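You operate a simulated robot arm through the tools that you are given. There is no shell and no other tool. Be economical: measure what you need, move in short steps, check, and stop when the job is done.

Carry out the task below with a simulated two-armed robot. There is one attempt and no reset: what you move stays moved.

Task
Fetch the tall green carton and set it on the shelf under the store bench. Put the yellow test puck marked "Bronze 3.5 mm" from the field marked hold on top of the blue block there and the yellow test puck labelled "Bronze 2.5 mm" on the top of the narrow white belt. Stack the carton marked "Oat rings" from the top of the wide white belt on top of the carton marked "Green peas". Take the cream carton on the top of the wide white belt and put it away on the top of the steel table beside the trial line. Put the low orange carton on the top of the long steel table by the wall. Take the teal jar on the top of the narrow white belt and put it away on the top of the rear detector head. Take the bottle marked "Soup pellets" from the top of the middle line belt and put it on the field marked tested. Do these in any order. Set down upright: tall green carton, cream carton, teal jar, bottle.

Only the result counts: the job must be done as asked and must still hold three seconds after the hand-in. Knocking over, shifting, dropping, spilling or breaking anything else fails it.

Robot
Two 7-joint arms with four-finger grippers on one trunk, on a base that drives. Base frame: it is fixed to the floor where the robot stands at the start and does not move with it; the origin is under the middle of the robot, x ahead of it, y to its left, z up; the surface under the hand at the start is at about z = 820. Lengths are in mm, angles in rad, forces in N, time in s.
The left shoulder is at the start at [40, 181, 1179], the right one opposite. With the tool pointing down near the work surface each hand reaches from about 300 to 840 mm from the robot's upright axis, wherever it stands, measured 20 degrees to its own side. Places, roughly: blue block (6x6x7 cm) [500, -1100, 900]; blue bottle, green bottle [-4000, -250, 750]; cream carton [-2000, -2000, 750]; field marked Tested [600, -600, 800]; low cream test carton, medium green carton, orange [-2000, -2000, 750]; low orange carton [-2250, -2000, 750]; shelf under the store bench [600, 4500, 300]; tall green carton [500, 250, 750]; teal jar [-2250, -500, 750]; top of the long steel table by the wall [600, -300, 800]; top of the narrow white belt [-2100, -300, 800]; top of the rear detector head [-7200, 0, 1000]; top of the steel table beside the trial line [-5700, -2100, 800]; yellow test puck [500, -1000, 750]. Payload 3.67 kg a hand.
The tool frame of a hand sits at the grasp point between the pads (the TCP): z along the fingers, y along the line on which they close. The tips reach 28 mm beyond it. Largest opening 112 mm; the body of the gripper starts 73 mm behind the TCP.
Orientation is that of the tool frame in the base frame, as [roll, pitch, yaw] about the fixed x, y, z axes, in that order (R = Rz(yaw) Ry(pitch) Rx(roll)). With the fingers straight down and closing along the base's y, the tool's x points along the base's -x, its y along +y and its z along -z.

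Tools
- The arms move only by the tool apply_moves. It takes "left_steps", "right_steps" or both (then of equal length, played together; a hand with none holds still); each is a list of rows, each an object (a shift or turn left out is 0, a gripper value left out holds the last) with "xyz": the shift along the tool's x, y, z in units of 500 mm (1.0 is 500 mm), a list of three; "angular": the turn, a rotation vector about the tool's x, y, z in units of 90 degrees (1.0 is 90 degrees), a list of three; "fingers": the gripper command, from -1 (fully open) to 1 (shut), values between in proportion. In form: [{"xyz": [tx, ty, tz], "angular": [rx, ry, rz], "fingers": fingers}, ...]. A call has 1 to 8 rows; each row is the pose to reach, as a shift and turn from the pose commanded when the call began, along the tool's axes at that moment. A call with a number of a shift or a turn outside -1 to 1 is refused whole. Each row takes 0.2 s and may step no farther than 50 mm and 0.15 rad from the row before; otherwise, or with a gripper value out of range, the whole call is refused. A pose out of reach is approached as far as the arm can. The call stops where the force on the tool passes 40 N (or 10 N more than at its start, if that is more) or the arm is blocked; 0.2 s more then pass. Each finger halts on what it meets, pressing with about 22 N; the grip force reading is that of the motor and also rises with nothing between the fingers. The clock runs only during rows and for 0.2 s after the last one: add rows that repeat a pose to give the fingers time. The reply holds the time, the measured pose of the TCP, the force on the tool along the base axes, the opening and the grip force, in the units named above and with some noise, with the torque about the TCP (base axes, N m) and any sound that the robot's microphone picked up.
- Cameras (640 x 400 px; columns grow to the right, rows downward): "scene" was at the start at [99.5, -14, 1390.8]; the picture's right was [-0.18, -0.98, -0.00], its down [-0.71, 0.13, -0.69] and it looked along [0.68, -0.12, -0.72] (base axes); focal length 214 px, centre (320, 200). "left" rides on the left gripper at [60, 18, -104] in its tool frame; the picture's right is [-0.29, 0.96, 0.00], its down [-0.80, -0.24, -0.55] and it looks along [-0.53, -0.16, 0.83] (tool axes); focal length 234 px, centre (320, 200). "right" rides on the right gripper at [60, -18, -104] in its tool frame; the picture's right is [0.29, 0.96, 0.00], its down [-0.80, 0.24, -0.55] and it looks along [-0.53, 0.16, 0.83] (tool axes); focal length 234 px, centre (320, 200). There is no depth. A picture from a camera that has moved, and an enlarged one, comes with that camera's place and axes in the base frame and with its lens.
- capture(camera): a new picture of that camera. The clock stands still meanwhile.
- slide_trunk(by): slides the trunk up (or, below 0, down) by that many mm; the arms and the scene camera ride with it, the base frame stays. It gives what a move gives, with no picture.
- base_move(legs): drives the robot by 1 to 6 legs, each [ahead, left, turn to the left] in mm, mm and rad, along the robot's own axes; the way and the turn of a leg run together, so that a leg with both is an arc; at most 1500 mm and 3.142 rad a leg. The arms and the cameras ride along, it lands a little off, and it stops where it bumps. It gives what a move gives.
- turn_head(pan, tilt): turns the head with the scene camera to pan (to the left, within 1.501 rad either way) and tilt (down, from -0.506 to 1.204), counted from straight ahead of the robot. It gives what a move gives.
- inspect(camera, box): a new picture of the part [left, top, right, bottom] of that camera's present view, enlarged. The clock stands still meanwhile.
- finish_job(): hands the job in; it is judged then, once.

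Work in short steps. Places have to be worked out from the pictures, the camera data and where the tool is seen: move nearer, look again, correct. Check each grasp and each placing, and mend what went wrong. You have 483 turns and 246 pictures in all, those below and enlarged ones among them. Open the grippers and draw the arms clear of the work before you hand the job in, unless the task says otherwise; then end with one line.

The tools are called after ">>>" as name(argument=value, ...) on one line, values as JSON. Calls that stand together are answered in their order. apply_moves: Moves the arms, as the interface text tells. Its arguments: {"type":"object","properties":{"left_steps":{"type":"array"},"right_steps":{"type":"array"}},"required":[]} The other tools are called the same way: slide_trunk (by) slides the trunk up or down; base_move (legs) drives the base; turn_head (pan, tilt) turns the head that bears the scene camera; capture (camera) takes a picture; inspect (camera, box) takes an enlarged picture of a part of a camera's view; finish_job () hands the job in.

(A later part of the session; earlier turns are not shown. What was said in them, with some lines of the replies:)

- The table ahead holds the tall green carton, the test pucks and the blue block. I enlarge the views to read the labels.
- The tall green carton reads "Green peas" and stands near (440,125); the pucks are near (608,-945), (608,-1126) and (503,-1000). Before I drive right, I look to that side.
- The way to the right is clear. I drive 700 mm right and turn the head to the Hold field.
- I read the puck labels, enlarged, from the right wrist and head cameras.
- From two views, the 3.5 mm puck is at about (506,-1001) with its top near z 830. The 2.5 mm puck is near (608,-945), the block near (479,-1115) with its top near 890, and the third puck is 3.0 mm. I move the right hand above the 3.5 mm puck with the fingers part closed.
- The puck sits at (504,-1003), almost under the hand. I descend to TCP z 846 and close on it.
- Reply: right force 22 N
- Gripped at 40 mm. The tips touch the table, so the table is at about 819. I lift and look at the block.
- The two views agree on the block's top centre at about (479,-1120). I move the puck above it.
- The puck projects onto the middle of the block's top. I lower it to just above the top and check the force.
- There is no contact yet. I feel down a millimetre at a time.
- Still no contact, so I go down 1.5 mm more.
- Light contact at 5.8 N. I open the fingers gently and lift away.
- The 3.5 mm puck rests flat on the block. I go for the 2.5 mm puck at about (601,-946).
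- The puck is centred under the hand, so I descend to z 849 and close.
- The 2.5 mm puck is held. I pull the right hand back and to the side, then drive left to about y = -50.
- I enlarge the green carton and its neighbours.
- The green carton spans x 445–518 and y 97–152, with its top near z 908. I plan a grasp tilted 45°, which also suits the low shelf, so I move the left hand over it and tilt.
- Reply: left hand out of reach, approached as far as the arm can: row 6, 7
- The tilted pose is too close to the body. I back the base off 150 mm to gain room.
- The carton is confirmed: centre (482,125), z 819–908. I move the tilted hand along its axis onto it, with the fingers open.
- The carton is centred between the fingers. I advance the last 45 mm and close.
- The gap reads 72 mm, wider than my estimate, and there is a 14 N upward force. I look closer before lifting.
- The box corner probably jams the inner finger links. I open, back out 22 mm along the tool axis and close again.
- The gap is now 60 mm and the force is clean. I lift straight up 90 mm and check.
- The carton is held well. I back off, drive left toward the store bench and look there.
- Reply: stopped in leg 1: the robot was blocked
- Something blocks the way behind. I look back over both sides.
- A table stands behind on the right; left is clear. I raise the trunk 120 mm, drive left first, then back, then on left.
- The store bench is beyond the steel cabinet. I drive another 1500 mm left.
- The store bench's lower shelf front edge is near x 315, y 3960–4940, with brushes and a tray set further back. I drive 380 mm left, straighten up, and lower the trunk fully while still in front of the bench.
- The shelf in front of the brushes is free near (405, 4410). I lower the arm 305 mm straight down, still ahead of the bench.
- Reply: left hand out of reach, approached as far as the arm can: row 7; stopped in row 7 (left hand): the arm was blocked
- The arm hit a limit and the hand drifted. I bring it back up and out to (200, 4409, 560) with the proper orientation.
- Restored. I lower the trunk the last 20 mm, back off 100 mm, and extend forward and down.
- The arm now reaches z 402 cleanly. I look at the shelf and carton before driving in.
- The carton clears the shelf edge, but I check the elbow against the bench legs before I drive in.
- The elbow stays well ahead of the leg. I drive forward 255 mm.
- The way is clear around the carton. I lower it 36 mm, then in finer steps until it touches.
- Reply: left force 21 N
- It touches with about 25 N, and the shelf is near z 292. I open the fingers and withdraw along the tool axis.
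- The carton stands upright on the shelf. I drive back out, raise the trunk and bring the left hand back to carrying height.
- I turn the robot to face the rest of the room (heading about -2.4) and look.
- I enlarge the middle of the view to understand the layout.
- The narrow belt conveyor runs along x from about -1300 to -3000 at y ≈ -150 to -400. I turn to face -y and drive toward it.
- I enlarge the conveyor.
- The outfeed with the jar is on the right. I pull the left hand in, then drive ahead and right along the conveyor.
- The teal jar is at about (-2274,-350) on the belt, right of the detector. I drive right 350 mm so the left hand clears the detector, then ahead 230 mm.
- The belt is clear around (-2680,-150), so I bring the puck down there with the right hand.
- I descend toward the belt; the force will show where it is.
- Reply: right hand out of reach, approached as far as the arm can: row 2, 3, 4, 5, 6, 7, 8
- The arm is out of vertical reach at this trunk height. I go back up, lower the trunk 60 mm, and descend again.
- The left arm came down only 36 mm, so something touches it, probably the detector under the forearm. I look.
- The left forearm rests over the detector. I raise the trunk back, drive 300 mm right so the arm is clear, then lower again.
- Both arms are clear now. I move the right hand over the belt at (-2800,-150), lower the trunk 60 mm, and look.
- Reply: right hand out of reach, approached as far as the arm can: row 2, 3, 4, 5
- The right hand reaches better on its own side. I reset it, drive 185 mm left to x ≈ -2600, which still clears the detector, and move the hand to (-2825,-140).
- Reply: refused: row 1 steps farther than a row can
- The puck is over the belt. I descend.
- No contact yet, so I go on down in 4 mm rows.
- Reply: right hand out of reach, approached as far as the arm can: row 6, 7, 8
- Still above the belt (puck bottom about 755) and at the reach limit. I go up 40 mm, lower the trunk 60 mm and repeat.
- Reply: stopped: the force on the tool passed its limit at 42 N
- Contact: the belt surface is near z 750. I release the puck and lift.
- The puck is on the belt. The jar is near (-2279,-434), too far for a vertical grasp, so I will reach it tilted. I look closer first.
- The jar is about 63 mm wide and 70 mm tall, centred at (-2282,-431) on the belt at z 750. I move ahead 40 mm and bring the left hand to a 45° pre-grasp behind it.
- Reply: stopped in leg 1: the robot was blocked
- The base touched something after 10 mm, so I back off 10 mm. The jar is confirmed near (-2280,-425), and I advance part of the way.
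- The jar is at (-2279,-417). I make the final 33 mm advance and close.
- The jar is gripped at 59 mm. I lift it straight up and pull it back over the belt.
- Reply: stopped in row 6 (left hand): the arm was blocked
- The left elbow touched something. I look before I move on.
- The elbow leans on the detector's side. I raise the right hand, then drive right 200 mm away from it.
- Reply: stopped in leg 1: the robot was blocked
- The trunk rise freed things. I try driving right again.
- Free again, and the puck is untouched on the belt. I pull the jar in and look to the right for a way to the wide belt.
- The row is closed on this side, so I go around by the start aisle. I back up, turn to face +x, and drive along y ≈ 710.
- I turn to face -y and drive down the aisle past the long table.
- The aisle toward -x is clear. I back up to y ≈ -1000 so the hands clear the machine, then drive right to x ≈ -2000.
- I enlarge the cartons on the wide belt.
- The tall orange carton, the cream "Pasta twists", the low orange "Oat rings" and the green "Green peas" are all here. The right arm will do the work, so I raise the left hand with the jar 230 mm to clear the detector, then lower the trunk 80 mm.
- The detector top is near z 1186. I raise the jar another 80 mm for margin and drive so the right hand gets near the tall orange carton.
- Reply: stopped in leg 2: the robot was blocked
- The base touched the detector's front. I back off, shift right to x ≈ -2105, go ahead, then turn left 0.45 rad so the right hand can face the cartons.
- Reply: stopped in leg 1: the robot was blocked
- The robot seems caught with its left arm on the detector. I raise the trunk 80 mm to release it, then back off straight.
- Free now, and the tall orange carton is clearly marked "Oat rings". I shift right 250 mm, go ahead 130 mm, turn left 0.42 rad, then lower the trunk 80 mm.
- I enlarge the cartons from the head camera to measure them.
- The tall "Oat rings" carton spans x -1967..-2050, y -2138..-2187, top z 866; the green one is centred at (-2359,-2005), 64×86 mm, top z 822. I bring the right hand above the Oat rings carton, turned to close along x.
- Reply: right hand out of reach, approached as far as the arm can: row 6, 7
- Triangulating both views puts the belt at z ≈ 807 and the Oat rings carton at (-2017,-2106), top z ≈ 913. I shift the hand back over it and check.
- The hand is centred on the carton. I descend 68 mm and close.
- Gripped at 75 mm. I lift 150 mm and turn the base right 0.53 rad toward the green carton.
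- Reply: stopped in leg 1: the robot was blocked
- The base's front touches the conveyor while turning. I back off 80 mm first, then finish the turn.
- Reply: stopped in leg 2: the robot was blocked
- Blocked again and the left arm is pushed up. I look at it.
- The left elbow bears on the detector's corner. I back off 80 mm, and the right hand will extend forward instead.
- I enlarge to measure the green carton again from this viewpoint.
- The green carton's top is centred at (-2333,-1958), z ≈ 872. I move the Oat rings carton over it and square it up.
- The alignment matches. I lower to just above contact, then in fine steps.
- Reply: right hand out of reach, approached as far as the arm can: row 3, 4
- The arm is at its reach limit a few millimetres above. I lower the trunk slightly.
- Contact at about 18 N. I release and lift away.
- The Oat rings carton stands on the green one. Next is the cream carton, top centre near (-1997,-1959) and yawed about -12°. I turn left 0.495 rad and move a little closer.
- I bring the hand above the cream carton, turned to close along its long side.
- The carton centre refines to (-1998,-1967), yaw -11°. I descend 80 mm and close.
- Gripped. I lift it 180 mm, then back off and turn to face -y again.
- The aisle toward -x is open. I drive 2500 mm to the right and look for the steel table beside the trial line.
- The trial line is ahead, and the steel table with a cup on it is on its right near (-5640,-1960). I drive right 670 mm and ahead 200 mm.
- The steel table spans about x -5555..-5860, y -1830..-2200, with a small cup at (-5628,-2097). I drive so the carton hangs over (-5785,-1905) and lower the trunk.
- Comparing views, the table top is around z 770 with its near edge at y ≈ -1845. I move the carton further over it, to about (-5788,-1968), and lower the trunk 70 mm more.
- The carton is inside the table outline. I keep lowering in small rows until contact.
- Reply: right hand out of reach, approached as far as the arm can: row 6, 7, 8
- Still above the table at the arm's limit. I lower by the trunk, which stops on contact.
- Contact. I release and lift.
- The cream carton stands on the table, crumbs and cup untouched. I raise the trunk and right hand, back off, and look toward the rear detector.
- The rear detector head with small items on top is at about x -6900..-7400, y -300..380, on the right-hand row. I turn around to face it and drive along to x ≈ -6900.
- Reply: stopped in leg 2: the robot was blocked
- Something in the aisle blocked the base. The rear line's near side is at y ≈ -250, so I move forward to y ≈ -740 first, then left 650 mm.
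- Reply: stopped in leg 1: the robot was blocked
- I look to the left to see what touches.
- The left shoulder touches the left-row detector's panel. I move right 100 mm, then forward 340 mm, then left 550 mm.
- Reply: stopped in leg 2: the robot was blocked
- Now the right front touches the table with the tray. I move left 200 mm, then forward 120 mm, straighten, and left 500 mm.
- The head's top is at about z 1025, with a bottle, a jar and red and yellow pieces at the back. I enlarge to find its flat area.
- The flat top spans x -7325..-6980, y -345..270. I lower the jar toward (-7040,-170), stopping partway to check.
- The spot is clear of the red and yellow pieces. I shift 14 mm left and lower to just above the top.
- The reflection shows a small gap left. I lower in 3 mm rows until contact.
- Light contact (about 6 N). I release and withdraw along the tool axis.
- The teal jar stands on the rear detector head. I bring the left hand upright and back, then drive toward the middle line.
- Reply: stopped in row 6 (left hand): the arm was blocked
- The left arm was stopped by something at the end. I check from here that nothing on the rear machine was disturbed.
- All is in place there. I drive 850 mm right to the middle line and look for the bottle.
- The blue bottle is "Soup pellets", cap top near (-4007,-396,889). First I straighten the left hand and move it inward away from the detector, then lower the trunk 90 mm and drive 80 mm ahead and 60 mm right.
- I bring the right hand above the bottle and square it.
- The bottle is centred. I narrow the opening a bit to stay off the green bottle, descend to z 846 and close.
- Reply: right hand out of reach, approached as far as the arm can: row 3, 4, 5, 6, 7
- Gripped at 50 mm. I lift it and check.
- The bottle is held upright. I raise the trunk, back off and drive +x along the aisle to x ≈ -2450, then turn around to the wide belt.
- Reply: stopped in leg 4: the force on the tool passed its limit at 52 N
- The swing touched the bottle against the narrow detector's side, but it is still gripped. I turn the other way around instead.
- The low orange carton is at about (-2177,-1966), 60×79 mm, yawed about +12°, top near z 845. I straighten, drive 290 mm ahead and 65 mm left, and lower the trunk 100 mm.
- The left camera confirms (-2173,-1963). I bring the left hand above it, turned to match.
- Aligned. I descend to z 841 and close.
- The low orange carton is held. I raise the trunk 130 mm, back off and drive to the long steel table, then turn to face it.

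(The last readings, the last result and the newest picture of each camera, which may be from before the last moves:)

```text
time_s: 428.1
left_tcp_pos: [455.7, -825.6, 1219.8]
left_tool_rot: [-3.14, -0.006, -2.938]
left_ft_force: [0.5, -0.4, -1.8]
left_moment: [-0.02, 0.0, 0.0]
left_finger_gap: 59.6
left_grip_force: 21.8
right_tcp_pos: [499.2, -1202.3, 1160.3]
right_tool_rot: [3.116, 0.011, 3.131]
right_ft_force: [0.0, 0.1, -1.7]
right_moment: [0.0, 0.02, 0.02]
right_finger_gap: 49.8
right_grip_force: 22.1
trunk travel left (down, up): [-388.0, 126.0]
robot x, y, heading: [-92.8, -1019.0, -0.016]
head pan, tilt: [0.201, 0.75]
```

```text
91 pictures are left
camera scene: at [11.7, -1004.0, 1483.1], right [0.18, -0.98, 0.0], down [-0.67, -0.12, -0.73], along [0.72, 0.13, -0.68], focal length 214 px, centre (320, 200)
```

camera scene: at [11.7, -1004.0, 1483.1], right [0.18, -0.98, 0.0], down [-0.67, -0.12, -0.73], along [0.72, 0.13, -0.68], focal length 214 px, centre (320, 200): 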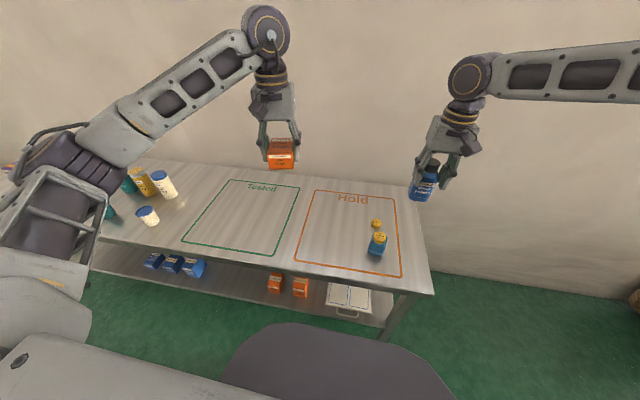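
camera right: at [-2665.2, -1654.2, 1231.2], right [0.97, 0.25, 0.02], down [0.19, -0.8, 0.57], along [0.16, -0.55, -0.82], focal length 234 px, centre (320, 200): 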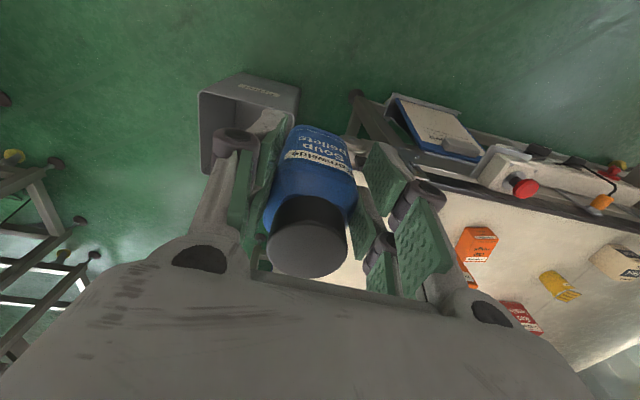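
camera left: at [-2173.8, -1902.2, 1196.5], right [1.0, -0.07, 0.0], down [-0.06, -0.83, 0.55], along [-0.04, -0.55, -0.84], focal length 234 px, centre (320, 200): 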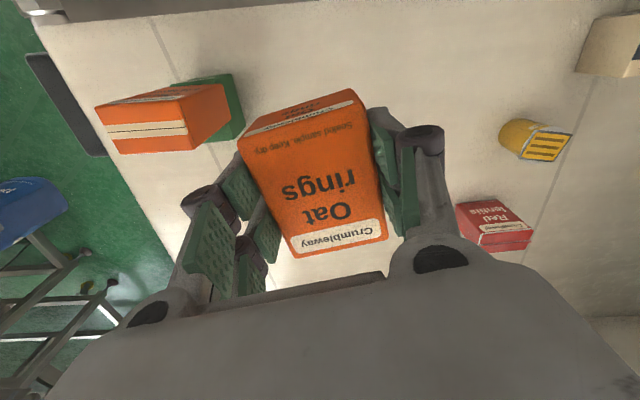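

The table and the Hold pieces are as I left them. The Tested field spans about x 395..770, y -403..-748. I drive left 660 mm and ahead 60 mm so the right hand is over it.

>>> base_move(legs=[[60, 660, 0.017]])

>>> slide_trunk(by=-90)

>>> turn_head(pan=-0.3, tilt=0.85)

>>> capture(camera="scene")

>>> capture(camera="right")

```text
time_s: 431.9
left_tcp_pos: [520.9, -155.8, 1221.2]
left_tool_rot: [3.14, -0.006, -2.927]
left_ft_force: [0.4, 0.6, -1.9]
left_moment: [0.0, 0.02, 0.01]
left_finger_gap: 59.9
left_grip_force: 22.4
right_tcp_pos: [569.9, -531.3, 1159.8]
right_tool_rot: [3.117, 0.01, -3.14]
right_ft_force: [0.4, -0.5, -1.6]
right_moment: [0.0, 0.06, -0.03]
right_finger_gap: 49.4
right_grip_force: 22.4
trunk travel left (down, up): [-388.0, 126.0]
robot x, y, heading: [-21.3, -356.0, -0.006]
head pan, tilt: [0.201, 0.75]
```

```text
time_s: 433.1
left_tcp_pos: [521.7, -154.1, 1131.6]
left_tool_rot: [-3.14, -0.005, -2.926]
left_ft_force: [0.3, 0.9, -1.4]
left_moment: [-0.02, -0.01, -0.02]
left_finger_gap: 59.5
left_grip_force: 21.8
right_tcp_pos: [569.6, -532.0, 1069.4]
right_tool_rot: [3.119, 0.012, -3.14]
right_ft_force: [0.4, -0.2, -2.2]
right_moment: [-0.01, 0.09, 0.01]
right_finger_gap: 49.3
right_grip_force: 22.5
trunk travel left (down, up): [-298.0, 216.0]
robot x, y, heading: [-20.2, -353.9, -0.006]
head pan, tilt: [0.201, 0.75]
```

```text
time_s: 434.1
left_tcp_pos: [521.6, -155.2, 1130.0]
left_tool_rot: [-3.14, -0.006, -2.925]
left_ft_force: [0.0, -0.1, -2.1]
left_moment: [0.0, -0.02, -0.03]
left_finger_gap: 59.7
left_grip_force: 22.0
right_tcp_pos: [568.7, -531.7, 1070.0]
right_tool_rot: [3.118, 0.012, -3.141]
right_ft_force: [0.5, 0.9, -1.3]
right_moment: [-0.02, 0.03, -0.04]
right_finger_gap: 49.3
right_grip_force: 22.0
trunk travel left (down, up): [-298.0, 216.0]
robot x, y, heading: [-25.5, -357.8, -0.008]
head pan, tilt: [-0.3, 0.85]
```

```text
90 pictures are left
camera scene: at [73.1, -378.6, 1385.4], right [-0.3, -0.95, 0.0], down [-0.72, 0.23, -0.66], along [0.63, -0.2, -0.75], focal length 214 px, centre (320, 200)
```

scene: 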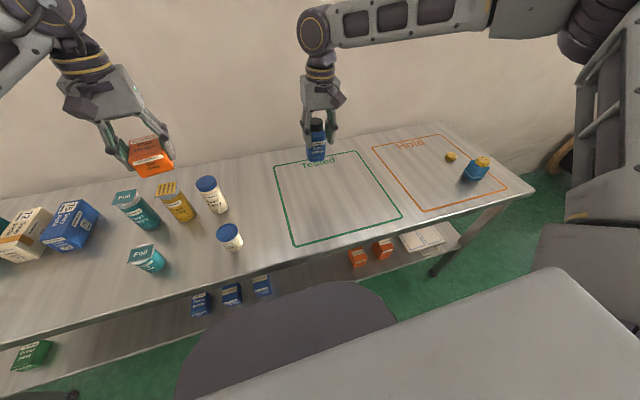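

```text
89 pictures are left
camera right: at [508.7, -551.9, 1171.6], right [-0.29, 0.96, 0.02], down [0.79, 0.23, 0.57], along [0.54, 0.18, -0.82], focal length 234 px, centre (320, 200)
```

right: 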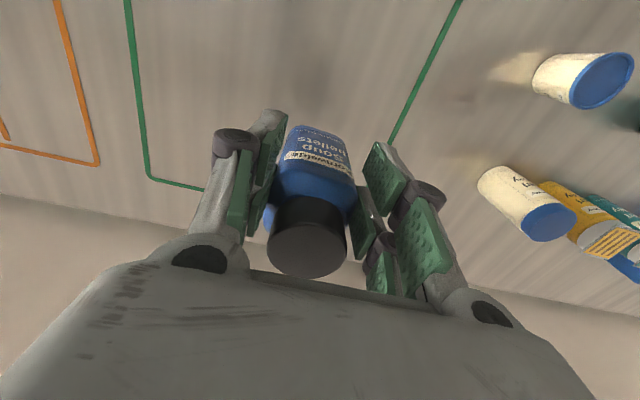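

I move the bottle over the field's middle and lower it in two stages.

>>> apply_moves(right_steps=[{"xyz": [0.009, -0.053, 0.06]}, {"xyz": [0.018, -0.106, 0.12]}, {"xyz": [0.018, -0.106, 0.2]}, {"xyz": [0.018, -0.106, 0.28]}])

>>> inspect(camera="scene", box=[260, 110, 420, 250])

```text
time_s: 435.1
left_tcp_pos: [522.0, -156.2, 1130.1]
left_tool_rot: [-3.141, -0.009, -2.927]
left_ft_force: [0.0, 0.2, -2.1]
left_moment: [-0.02, 0.01, 0.02]
left_finger_gap: 59.6
left_grip_force: 22.6
right_tcp_pos: [563.5, -581.9, 927.8]
right_tool_rot: [3.116, 0.012, -3.14]
right_ft_force: [0.7, -0.5, -1.9]
right_moment: [0.02, 0.05, -0.01]
right_finger_gap: 49.7
right_grip_force: 22.0
trunk travel left (down, up): [-298.0, 216.0]
robot x, y, heading: [-21.0, -359.9, -0.002]
head pan, tilt: [-0.3, 0.85]
```

```text
2.86 times, centred on (340, 180) of scene
camera zoom: at [74.0, -379.4, 1385.3], right [-0.3, -0.95, 0.0], down [-0.72, 0.23, -0.66], along [0.63, -0.2, -0.75], focal length 613 px, centre (263, 257)
```

zoom: 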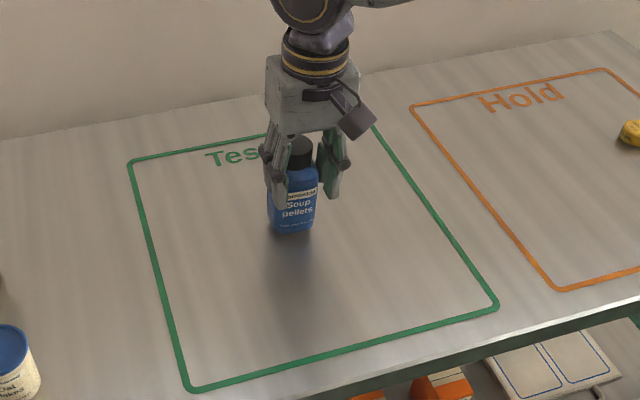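

The bottle's bottom is about 15 mm above the table. I lower in 3 mm rows.

>>> apply_moves(right_steps=[{"xyz": [0, 0, 0.01]}, {"xyz": [0, 0, 0.016]}, {"xyz": [0, 0, 0.022]}, {"xyz": [0, 0, 0.026]}])

```text
time_s: 436.1
left_tcp_pos: [521.7, -154.6, 1132.3]
left_tool_rot: [-3.14, -0.003, -2.925]
left_ft_force: [0.4, -0.4, -0.9]
left_moment: [0.04, 0.0, 0.03]
left_finger_gap: 59.8
left_grip_force: 21.7
right_tcp_pos: [563.0, -580.4, 918.0]
right_tool_rot: [3.117, 0.015, -3.14]
right_ft_force: [-1.1, -1.6, 13.9]
right_moment: [-0.22, 0.09, -0.02]
right_finger_gap: 49.6
right_grip_force: 21.5
trunk travel left (down, up): [-298.0, 216.0]
robot x, y, heading: [-23.8, -353.7, -0.008]
head pan, tilt: [-0.3, 0.85]
```

Contact. I release gently and lift.

>>> apply_moves(right_steps=[{"xyz": [0, 0, 0], "fingers": -0.1}, {"xyz": [0, 0, 0], "fingers": -0.5}, {"xyz": [0, 0, 0], "fingers": -0.6}, {"xyz": [0, 0, -0.06]}, {"xyz": [0, 0, -0.15]}, {"xyz": [0, 0, -0.24]}, {"xyz": [0, 0, -0.33]}])

>>> inspect(camera="scene", box=[260, 110, 420, 250])

```text
time_s: 437.7
left_tcp_pos: [520.2, -154.8, 1131.6]
left_tool_rot: [-3.139, -0.003, -2.925]
left_ft_force: [0.6, 0.5, -1.1]
left_moment: [0.0, -0.04, 0.02]
left_finger_gap: 59.8
left_grip_force: 22.0
right_tcp_pos: [559.4, -584.1, 1082.5]
right_tool_rot: [3.118, 0.01, -3.138]
right_ft_force: [1.0, -0.4, 0.0]
right_moment: [-0.05, -0.02, 0.0]
right_finger_gap: 89.7
right_grip_force: 0.1
trunk travel left (down, up): [-298.0, 216.0]
robot x, y, heading: [-26.3, -357.4, -0.003]
head pan, tilt: [-0.3, 0.85]
```

```text
2.86 times, centred on (340, 180) of scene
camera zoom: at [71.7, -378.2, 1385.5], right [-0.3, -0.95, 0.0], down [-0.72, 0.23, -0.66], along [0.63, -0.2, -0.75], focal length 613 px, centre (263, 257)
```

zoom: 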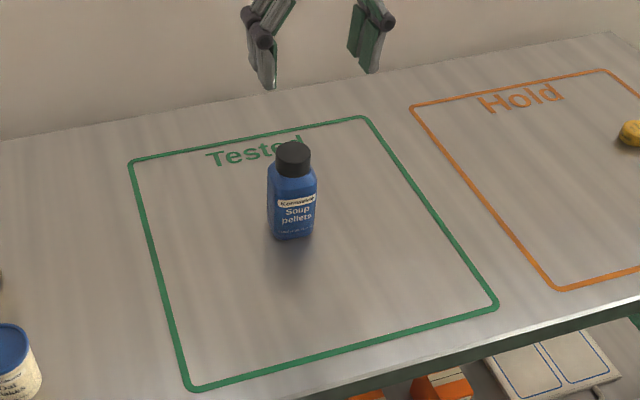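

The bottle stands in the Tested field. I drive left 330 mm and back 60 mm, to the free spot where the tall carton stood.

>>> base_move(legs=[[-60, 330, 0]])

>>> turn_head(pan=0.3, tilt=0.85)

>>> capture(camera="scene")

>>> capture(camera="left")

```text
time_s: 439.9
left_tcp_pos: [462.6, 174.2, 1130.6]
left_tool_rot: [-3.14, -0.004, -2.926]
left_ft_force: [0.1, 0.5, -1.5]
left_moment: [-0.03, 0.0, 0.01]
left_finger_gap: 59.8
left_grip_force: 22.0
right_tcp_pos: [504.2, -255.0, 1080.3]
right_tool_rot: [3.118, 0.013, -3.14]
right_ft_force: [0.2, -0.2, 0.1]
right_moment: [0.02, 0.0, 0.01]
right_finger_gap: 89.8
right_grip_force: 0.2
trunk travel left (down, up): [-298.0, 216.0]
robot x, y, heading: [-78.8, -27.3, -0.002]
head pan, tilt: [-0.3, 0.85]
```

```text
time_s: 440.9
left_tcp_pos: [463.0, 173.6, 1130.4]
left_tool_rot: [3.141, -0.006, -2.925]
left_ft_force: [0.1, 0.2, -1.5]
left_moment: [0.01, 0.03, 0.01]
left_finger_gap: 59.7
left_grip_force: 22.2
right_tcp_pos: [502.7, -255.2, 1080.0]
right_tool_rot: [3.116, 0.013, -3.14]
right_ft_force: [0.1, 0.4, -0.3]
right_moment: [0.0, 0.01, 0.0]
right_finger_gap: 89.4
right_grip_force: 0.0
trunk travel left (down, up): [-298.0, 216.0]
robot x, y, heading: [-82.0, -26.8, -0.006]
head pan, tilt: [0.3, 0.85]
```

```text
86 pictures are left
camera scene: at [14.6, -3.7, 1385.4], right [0.29, -0.96, 0.0], down [-0.72, -0.22, -0.66], along [0.63, 0.19, -0.75], focal length 214 px, centre (320, 200)
```

scene: 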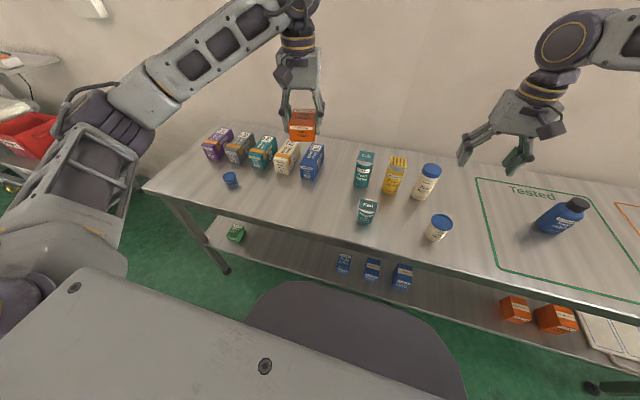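

```text
85 pictures are left
camera left: at [400.2, 178.4, 1235.2], right [0.08, 1.0, 0.0], down [0.83, -0.06, 0.55], along [0.55, -0.04, -0.84], focal length 234 px, centre (320, 200)
```

left: 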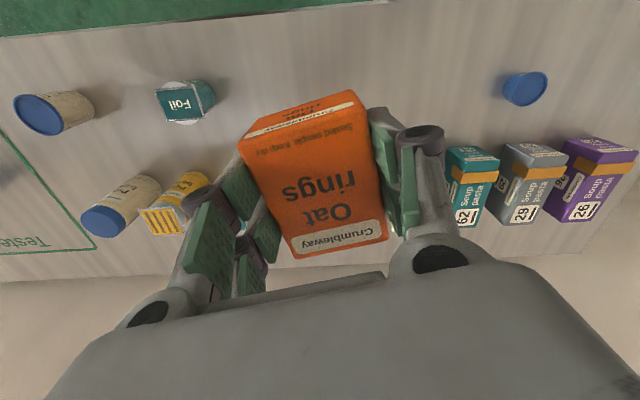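

The spot below is clear, so I lower the low orange carton straight down.

>>> apply_moves(left_steps=[{"xyz": [0, 0, 0.09]}, {"xyz": [0, 0, 0.18]}, {"xyz": [0, 0, 0.27]}, {"xyz": [0, 0, 0.36]}, {"xyz": [0, 0, 0.45]}, {"xyz": [0, 0, 0.526]}])

>>> inspect(camera="scene", box=[200, 110, 400, 250])

```text
time_s: 442.3
left_tcp_pos: [461.8, 172.0, 868.1]
left_tool_rot: [-3.141, -0.005, -2.927]
left_ft_force: [0.1, -0.5, -1.0]
left_moment: [-0.02, 0.03, 0.0]
left_finger_gap: 59.8
left_grip_force: 22.1
right_tcp_pos: [502.4, -254.6, 1080.3]
right_tool_rot: [3.117, 0.013, -3.14]
right_ft_force: [0.4, 0.7, 0.1]
right_moment: [0.02, 0.0, -0.02]
right_finger_gap: 89.6
right_grip_force: 0.1
trunk travel left (down, up): [-298.0, 216.0]
robot x, y, heading: [-79.4, -25.0, -0.012]
head pan, tilt: [0.3, 0.85]
```

```text
2.86 times, centred on (300, 180) of scene
camera zoom: at [14.9, -3.0, 1385.4], right [0.29, -0.96, 0.0], down [-0.72, -0.22, -0.66], along [0.63, 0.19, -0.75], focal length 613 px, centre (377, 257)
```

zoom: 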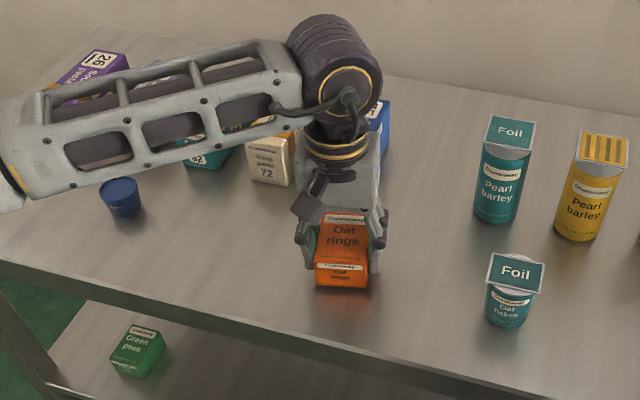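

>>> apply_moves(left_steps=[{"xyz": [0, 0, 0.014]}, {"xyz": [0, 0, 0.022]}, {"xyz": [0, 0, 0.028]}, {"xyz": [0, 0, 0.032]}])

```text
time_s: 443.3
left_tcp_pos: [460.8, 173.3, 853.7]
left_tool_rot: [-3.139, -0.001, -2.925]
left_ft_force: [2.1, -0.4, 20.1]
left_moment: [-0.06, 0.02, 0.0]
left_finger_gap: 59.9
left_grip_force: 22.1
right_tcp_pos: [501.3, -255.7, 1081.9]
right_tool_rot: [3.117, 0.014, -3.14]
right_ft_force: [-0.6, 0.5, -0.5]
right_moment: [0.0, 0.01, -0.01]
right_finger_gap: 89.6
right_grip_force: 0.1
trunk travel left (down, up): [-298.0, 216.0]
robot x, y, heading: [-81.3, -32.1, -0.005]
head pan, tilt: [0.3, 0.85]
```

Contact at 20 N. I release and lift clear.

>>> apply_moves(left_steps=[{"xyz": [0, 0, -0.002], "fingers": -0.4}, {"xyz": [0, 0, -0.002], "fingers": -1}, {"xyz": [0, 0, -0.002], "fingers": -1}, {"xyz": [0, 0, -0.08]}, {"xyz": [0, 0, -0.17]}, {"xyz": [0, 0, -0.26]}, {"xyz": [0, 0, -0.35]}, {"xyz": [0, 0, -0.44]}])

>>> capture(camera="scene")

>>> capture(camera="left")

```text
time_s: 445.1
left_tcp_pos: [463.0, 173.3, 1071.6]
left_tool_rot: [-3.141, -0.006, -2.924]
left_ft_force: [0.4, -0.1, 0.2]
left_moment: [0.0, -0.02, -0.01]
left_finger_gap: 111.9
left_grip_force: 0.1
right_tcp_pos: [502.4, -255.3, 1081.5]
right_tool_rot: [3.117, 0.013, -3.14]
right_ft_force: [0.2, -0.5, 0.1]
right_moment: [-0.01, 0.03, 0.01]
right_finger_gap: 89.5
right_grip_force: 0.1
trunk travel left (down, up): [-298.0, 216.0]
robot x, y, heading: [-78.8, -25.3, -0.006]
head pan, tilt: [0.3, 0.85]
```

```text
83 pictures are left
camera scene: at [14.1, -3.9, 1385.4], right [0.29, -0.96, 0.0], down [-0.72, -0.22, -0.66], along [0.63, 0.19, -0.75], focal length 214 px, centre (320, 200)
```

scene: 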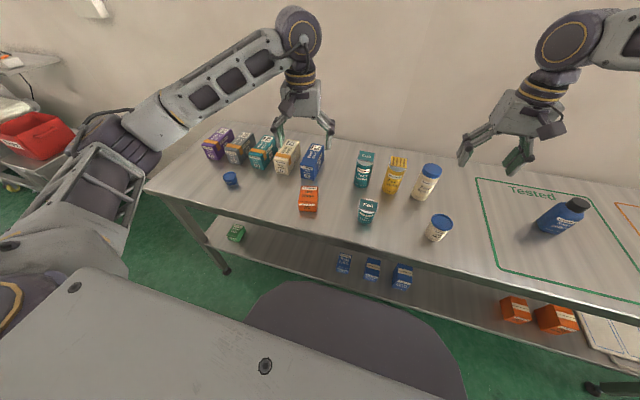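

```text
82 pictures are left
camera left: at [399.9, 179.0, 1176.0], right [0.08, 1.0, 0.0], down [0.83, -0.06, 0.55], along [0.55, -0.04, -0.84], focal length 234 px, centre (320, 200)
```

left: 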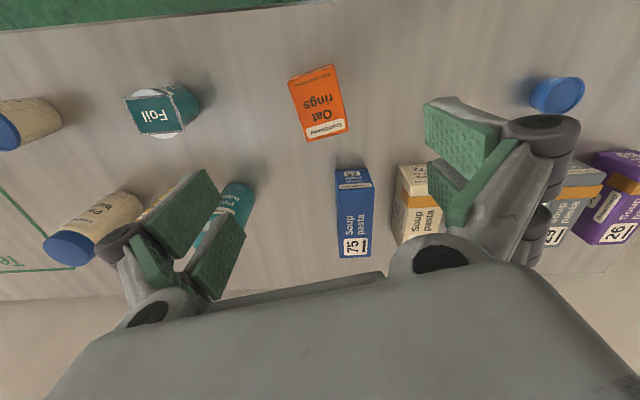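

All eight pieces are placed. I open the right gripper fully, raise the trunk clear of the table, and take a last look at the bottle and the puck on the block.

>>> apply_moves(left_steps="[{\"xyz\": [0.05, 0, -0.06]}, {\"xyz\": [0.1, 0, -0.12]}], \"right_steps\": [{\"xyz\": [0.05, 0, -0.06], \"fingers\": -1}, {\"xyz\": [0.1, 0, -0.12], \"fingers\": -1}]", right_steps=[{"xyz": [0.05, 0, -0.06], "fingers": -1}, {"xyz": [0.1, 0, -0.12], "fingers": -1}])

>>> turn_head(pan=-0.8, tilt=0.6)

>>> capture(camera="scene")

```text
refused: the rows could not be read
```

```text
time_s: 446.4
left_tcp_pos: [461.8, 174.7, 1071.2]
left_tool_rot: [-3.14, -0.006, -2.926]
left_ft_force: [0.6, -0.3, -0.2]
left_moment: [-0.01, -0.02, -0.01]
left_finger_gap: 111.9
left_grip_force: 0.0
right_tcp_pos: [503.0, -255.5, 1081.2]
right_tool_rot: [3.118, 0.011, -3.14]
right_ft_force: [-0.4, 1.2, 1.0]
right_moment: [0.01, 0.0, -0.03]
right_finger_gap: 89.5
right_grip_force: 0.0
trunk travel left (down, up): [-298.0, 216.0]
robot x, y, heading: [-81.4, -25.8, -0.003]
head pan, tilt: [-0.799, 0.6]
```

```text
81 pictures are left
camera scene: at [1.0, -89.7, 1406.3], right [-0.72, -0.69, 0.0], down [-0.39, 0.41, -0.82], along [0.57, -0.59, -0.57], focal length 214 px, centre (320, 200)
```

scene: 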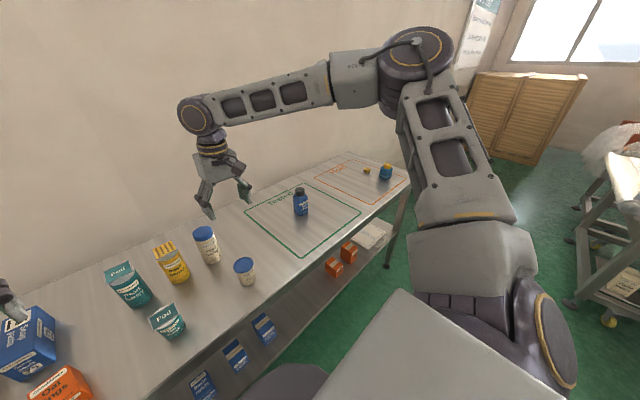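

The bottle is upright in the Tested field and the puck sits on the block. I resend the arm move and raise the hands clear.

>>> apply_moves(left_steps=[{"xyz": [0.03, 0, -0.06]}, {"xyz": [0.06, 0, -0.12]}, {"xyz": [0.06, 0, -0.16]}], right_steps=[{"xyz": [0.03, 0, -0.06], "fingers": -1}, {"xyz": [0.06, 0, -0.12], "fingers": -1}, {"xyz": [0.06, 0, -0.16], "fingers": -1}])

>>> slide_trunk(by=80)

```text
time_s: 447.2
left_tcp_pos: [434.1, 167.1, 1152.5]
left_tool_rot: [-3.139, -0.005, -2.926]
left_ft_force: [0.0, -0.4, -0.4]
left_moment: [0.01, 0.03, -0.03]
left_finger_gap: 112.1
left_grip_force: 0.0
right_tcp_pos: [470.8, -257.2, 1160.8]
right_tool_rot: [3.115, 0.01, -3.138]
right_ft_force: [1.0, -0.1, -0.3]
right_moment: [-0.02, 0.02, 0.02]
right_finger_gap: 111.8
right_grip_force: 0.1
trunk travel left (down, up): [-298.0, 216.0]
robot x, y, heading: [-83.7, -27.6, -0.004]
head pan, tilt: [-0.799, 0.6]
```

```text
time_s: 448.4
left_tcp_pos: [433.8, 167.4, 1232.1]
left_tool_rot: [3.141, -0.005, -2.924]
left_ft_force: [0.1, -0.3, -0.2]
left_moment: [0.03, 0.01, 0.0]
left_finger_gap: 112.1
left_grip_force: 0.0
right_tcp_pos: [471.6, -256.9, 1240.0]
right_tool_rot: [3.118, 0.012, -3.139]
right_ft_force: [-0.1, -1.3, 0.3]
right_moment: [0.01, 0.01, 0.04]
right_finger_gap: 112.1
right_grip_force: 0.0
trunk travel left (down, up): [-378.0, 136.0]
robot x, y, heading: [-79.5, -25.4, -0.005]
head pan, tilt: [-0.799, 0.6]
```

Everything is placed, the grippers are open and the arms are clear, so I hand the job in.

>>> finish_job()

```text
The job is handed in.
```

I placed all eight items as asked and handed the job in. Each one was upright and in place when I last looked, though I didn't go back at the end to re-check the ones set down away from the long table.
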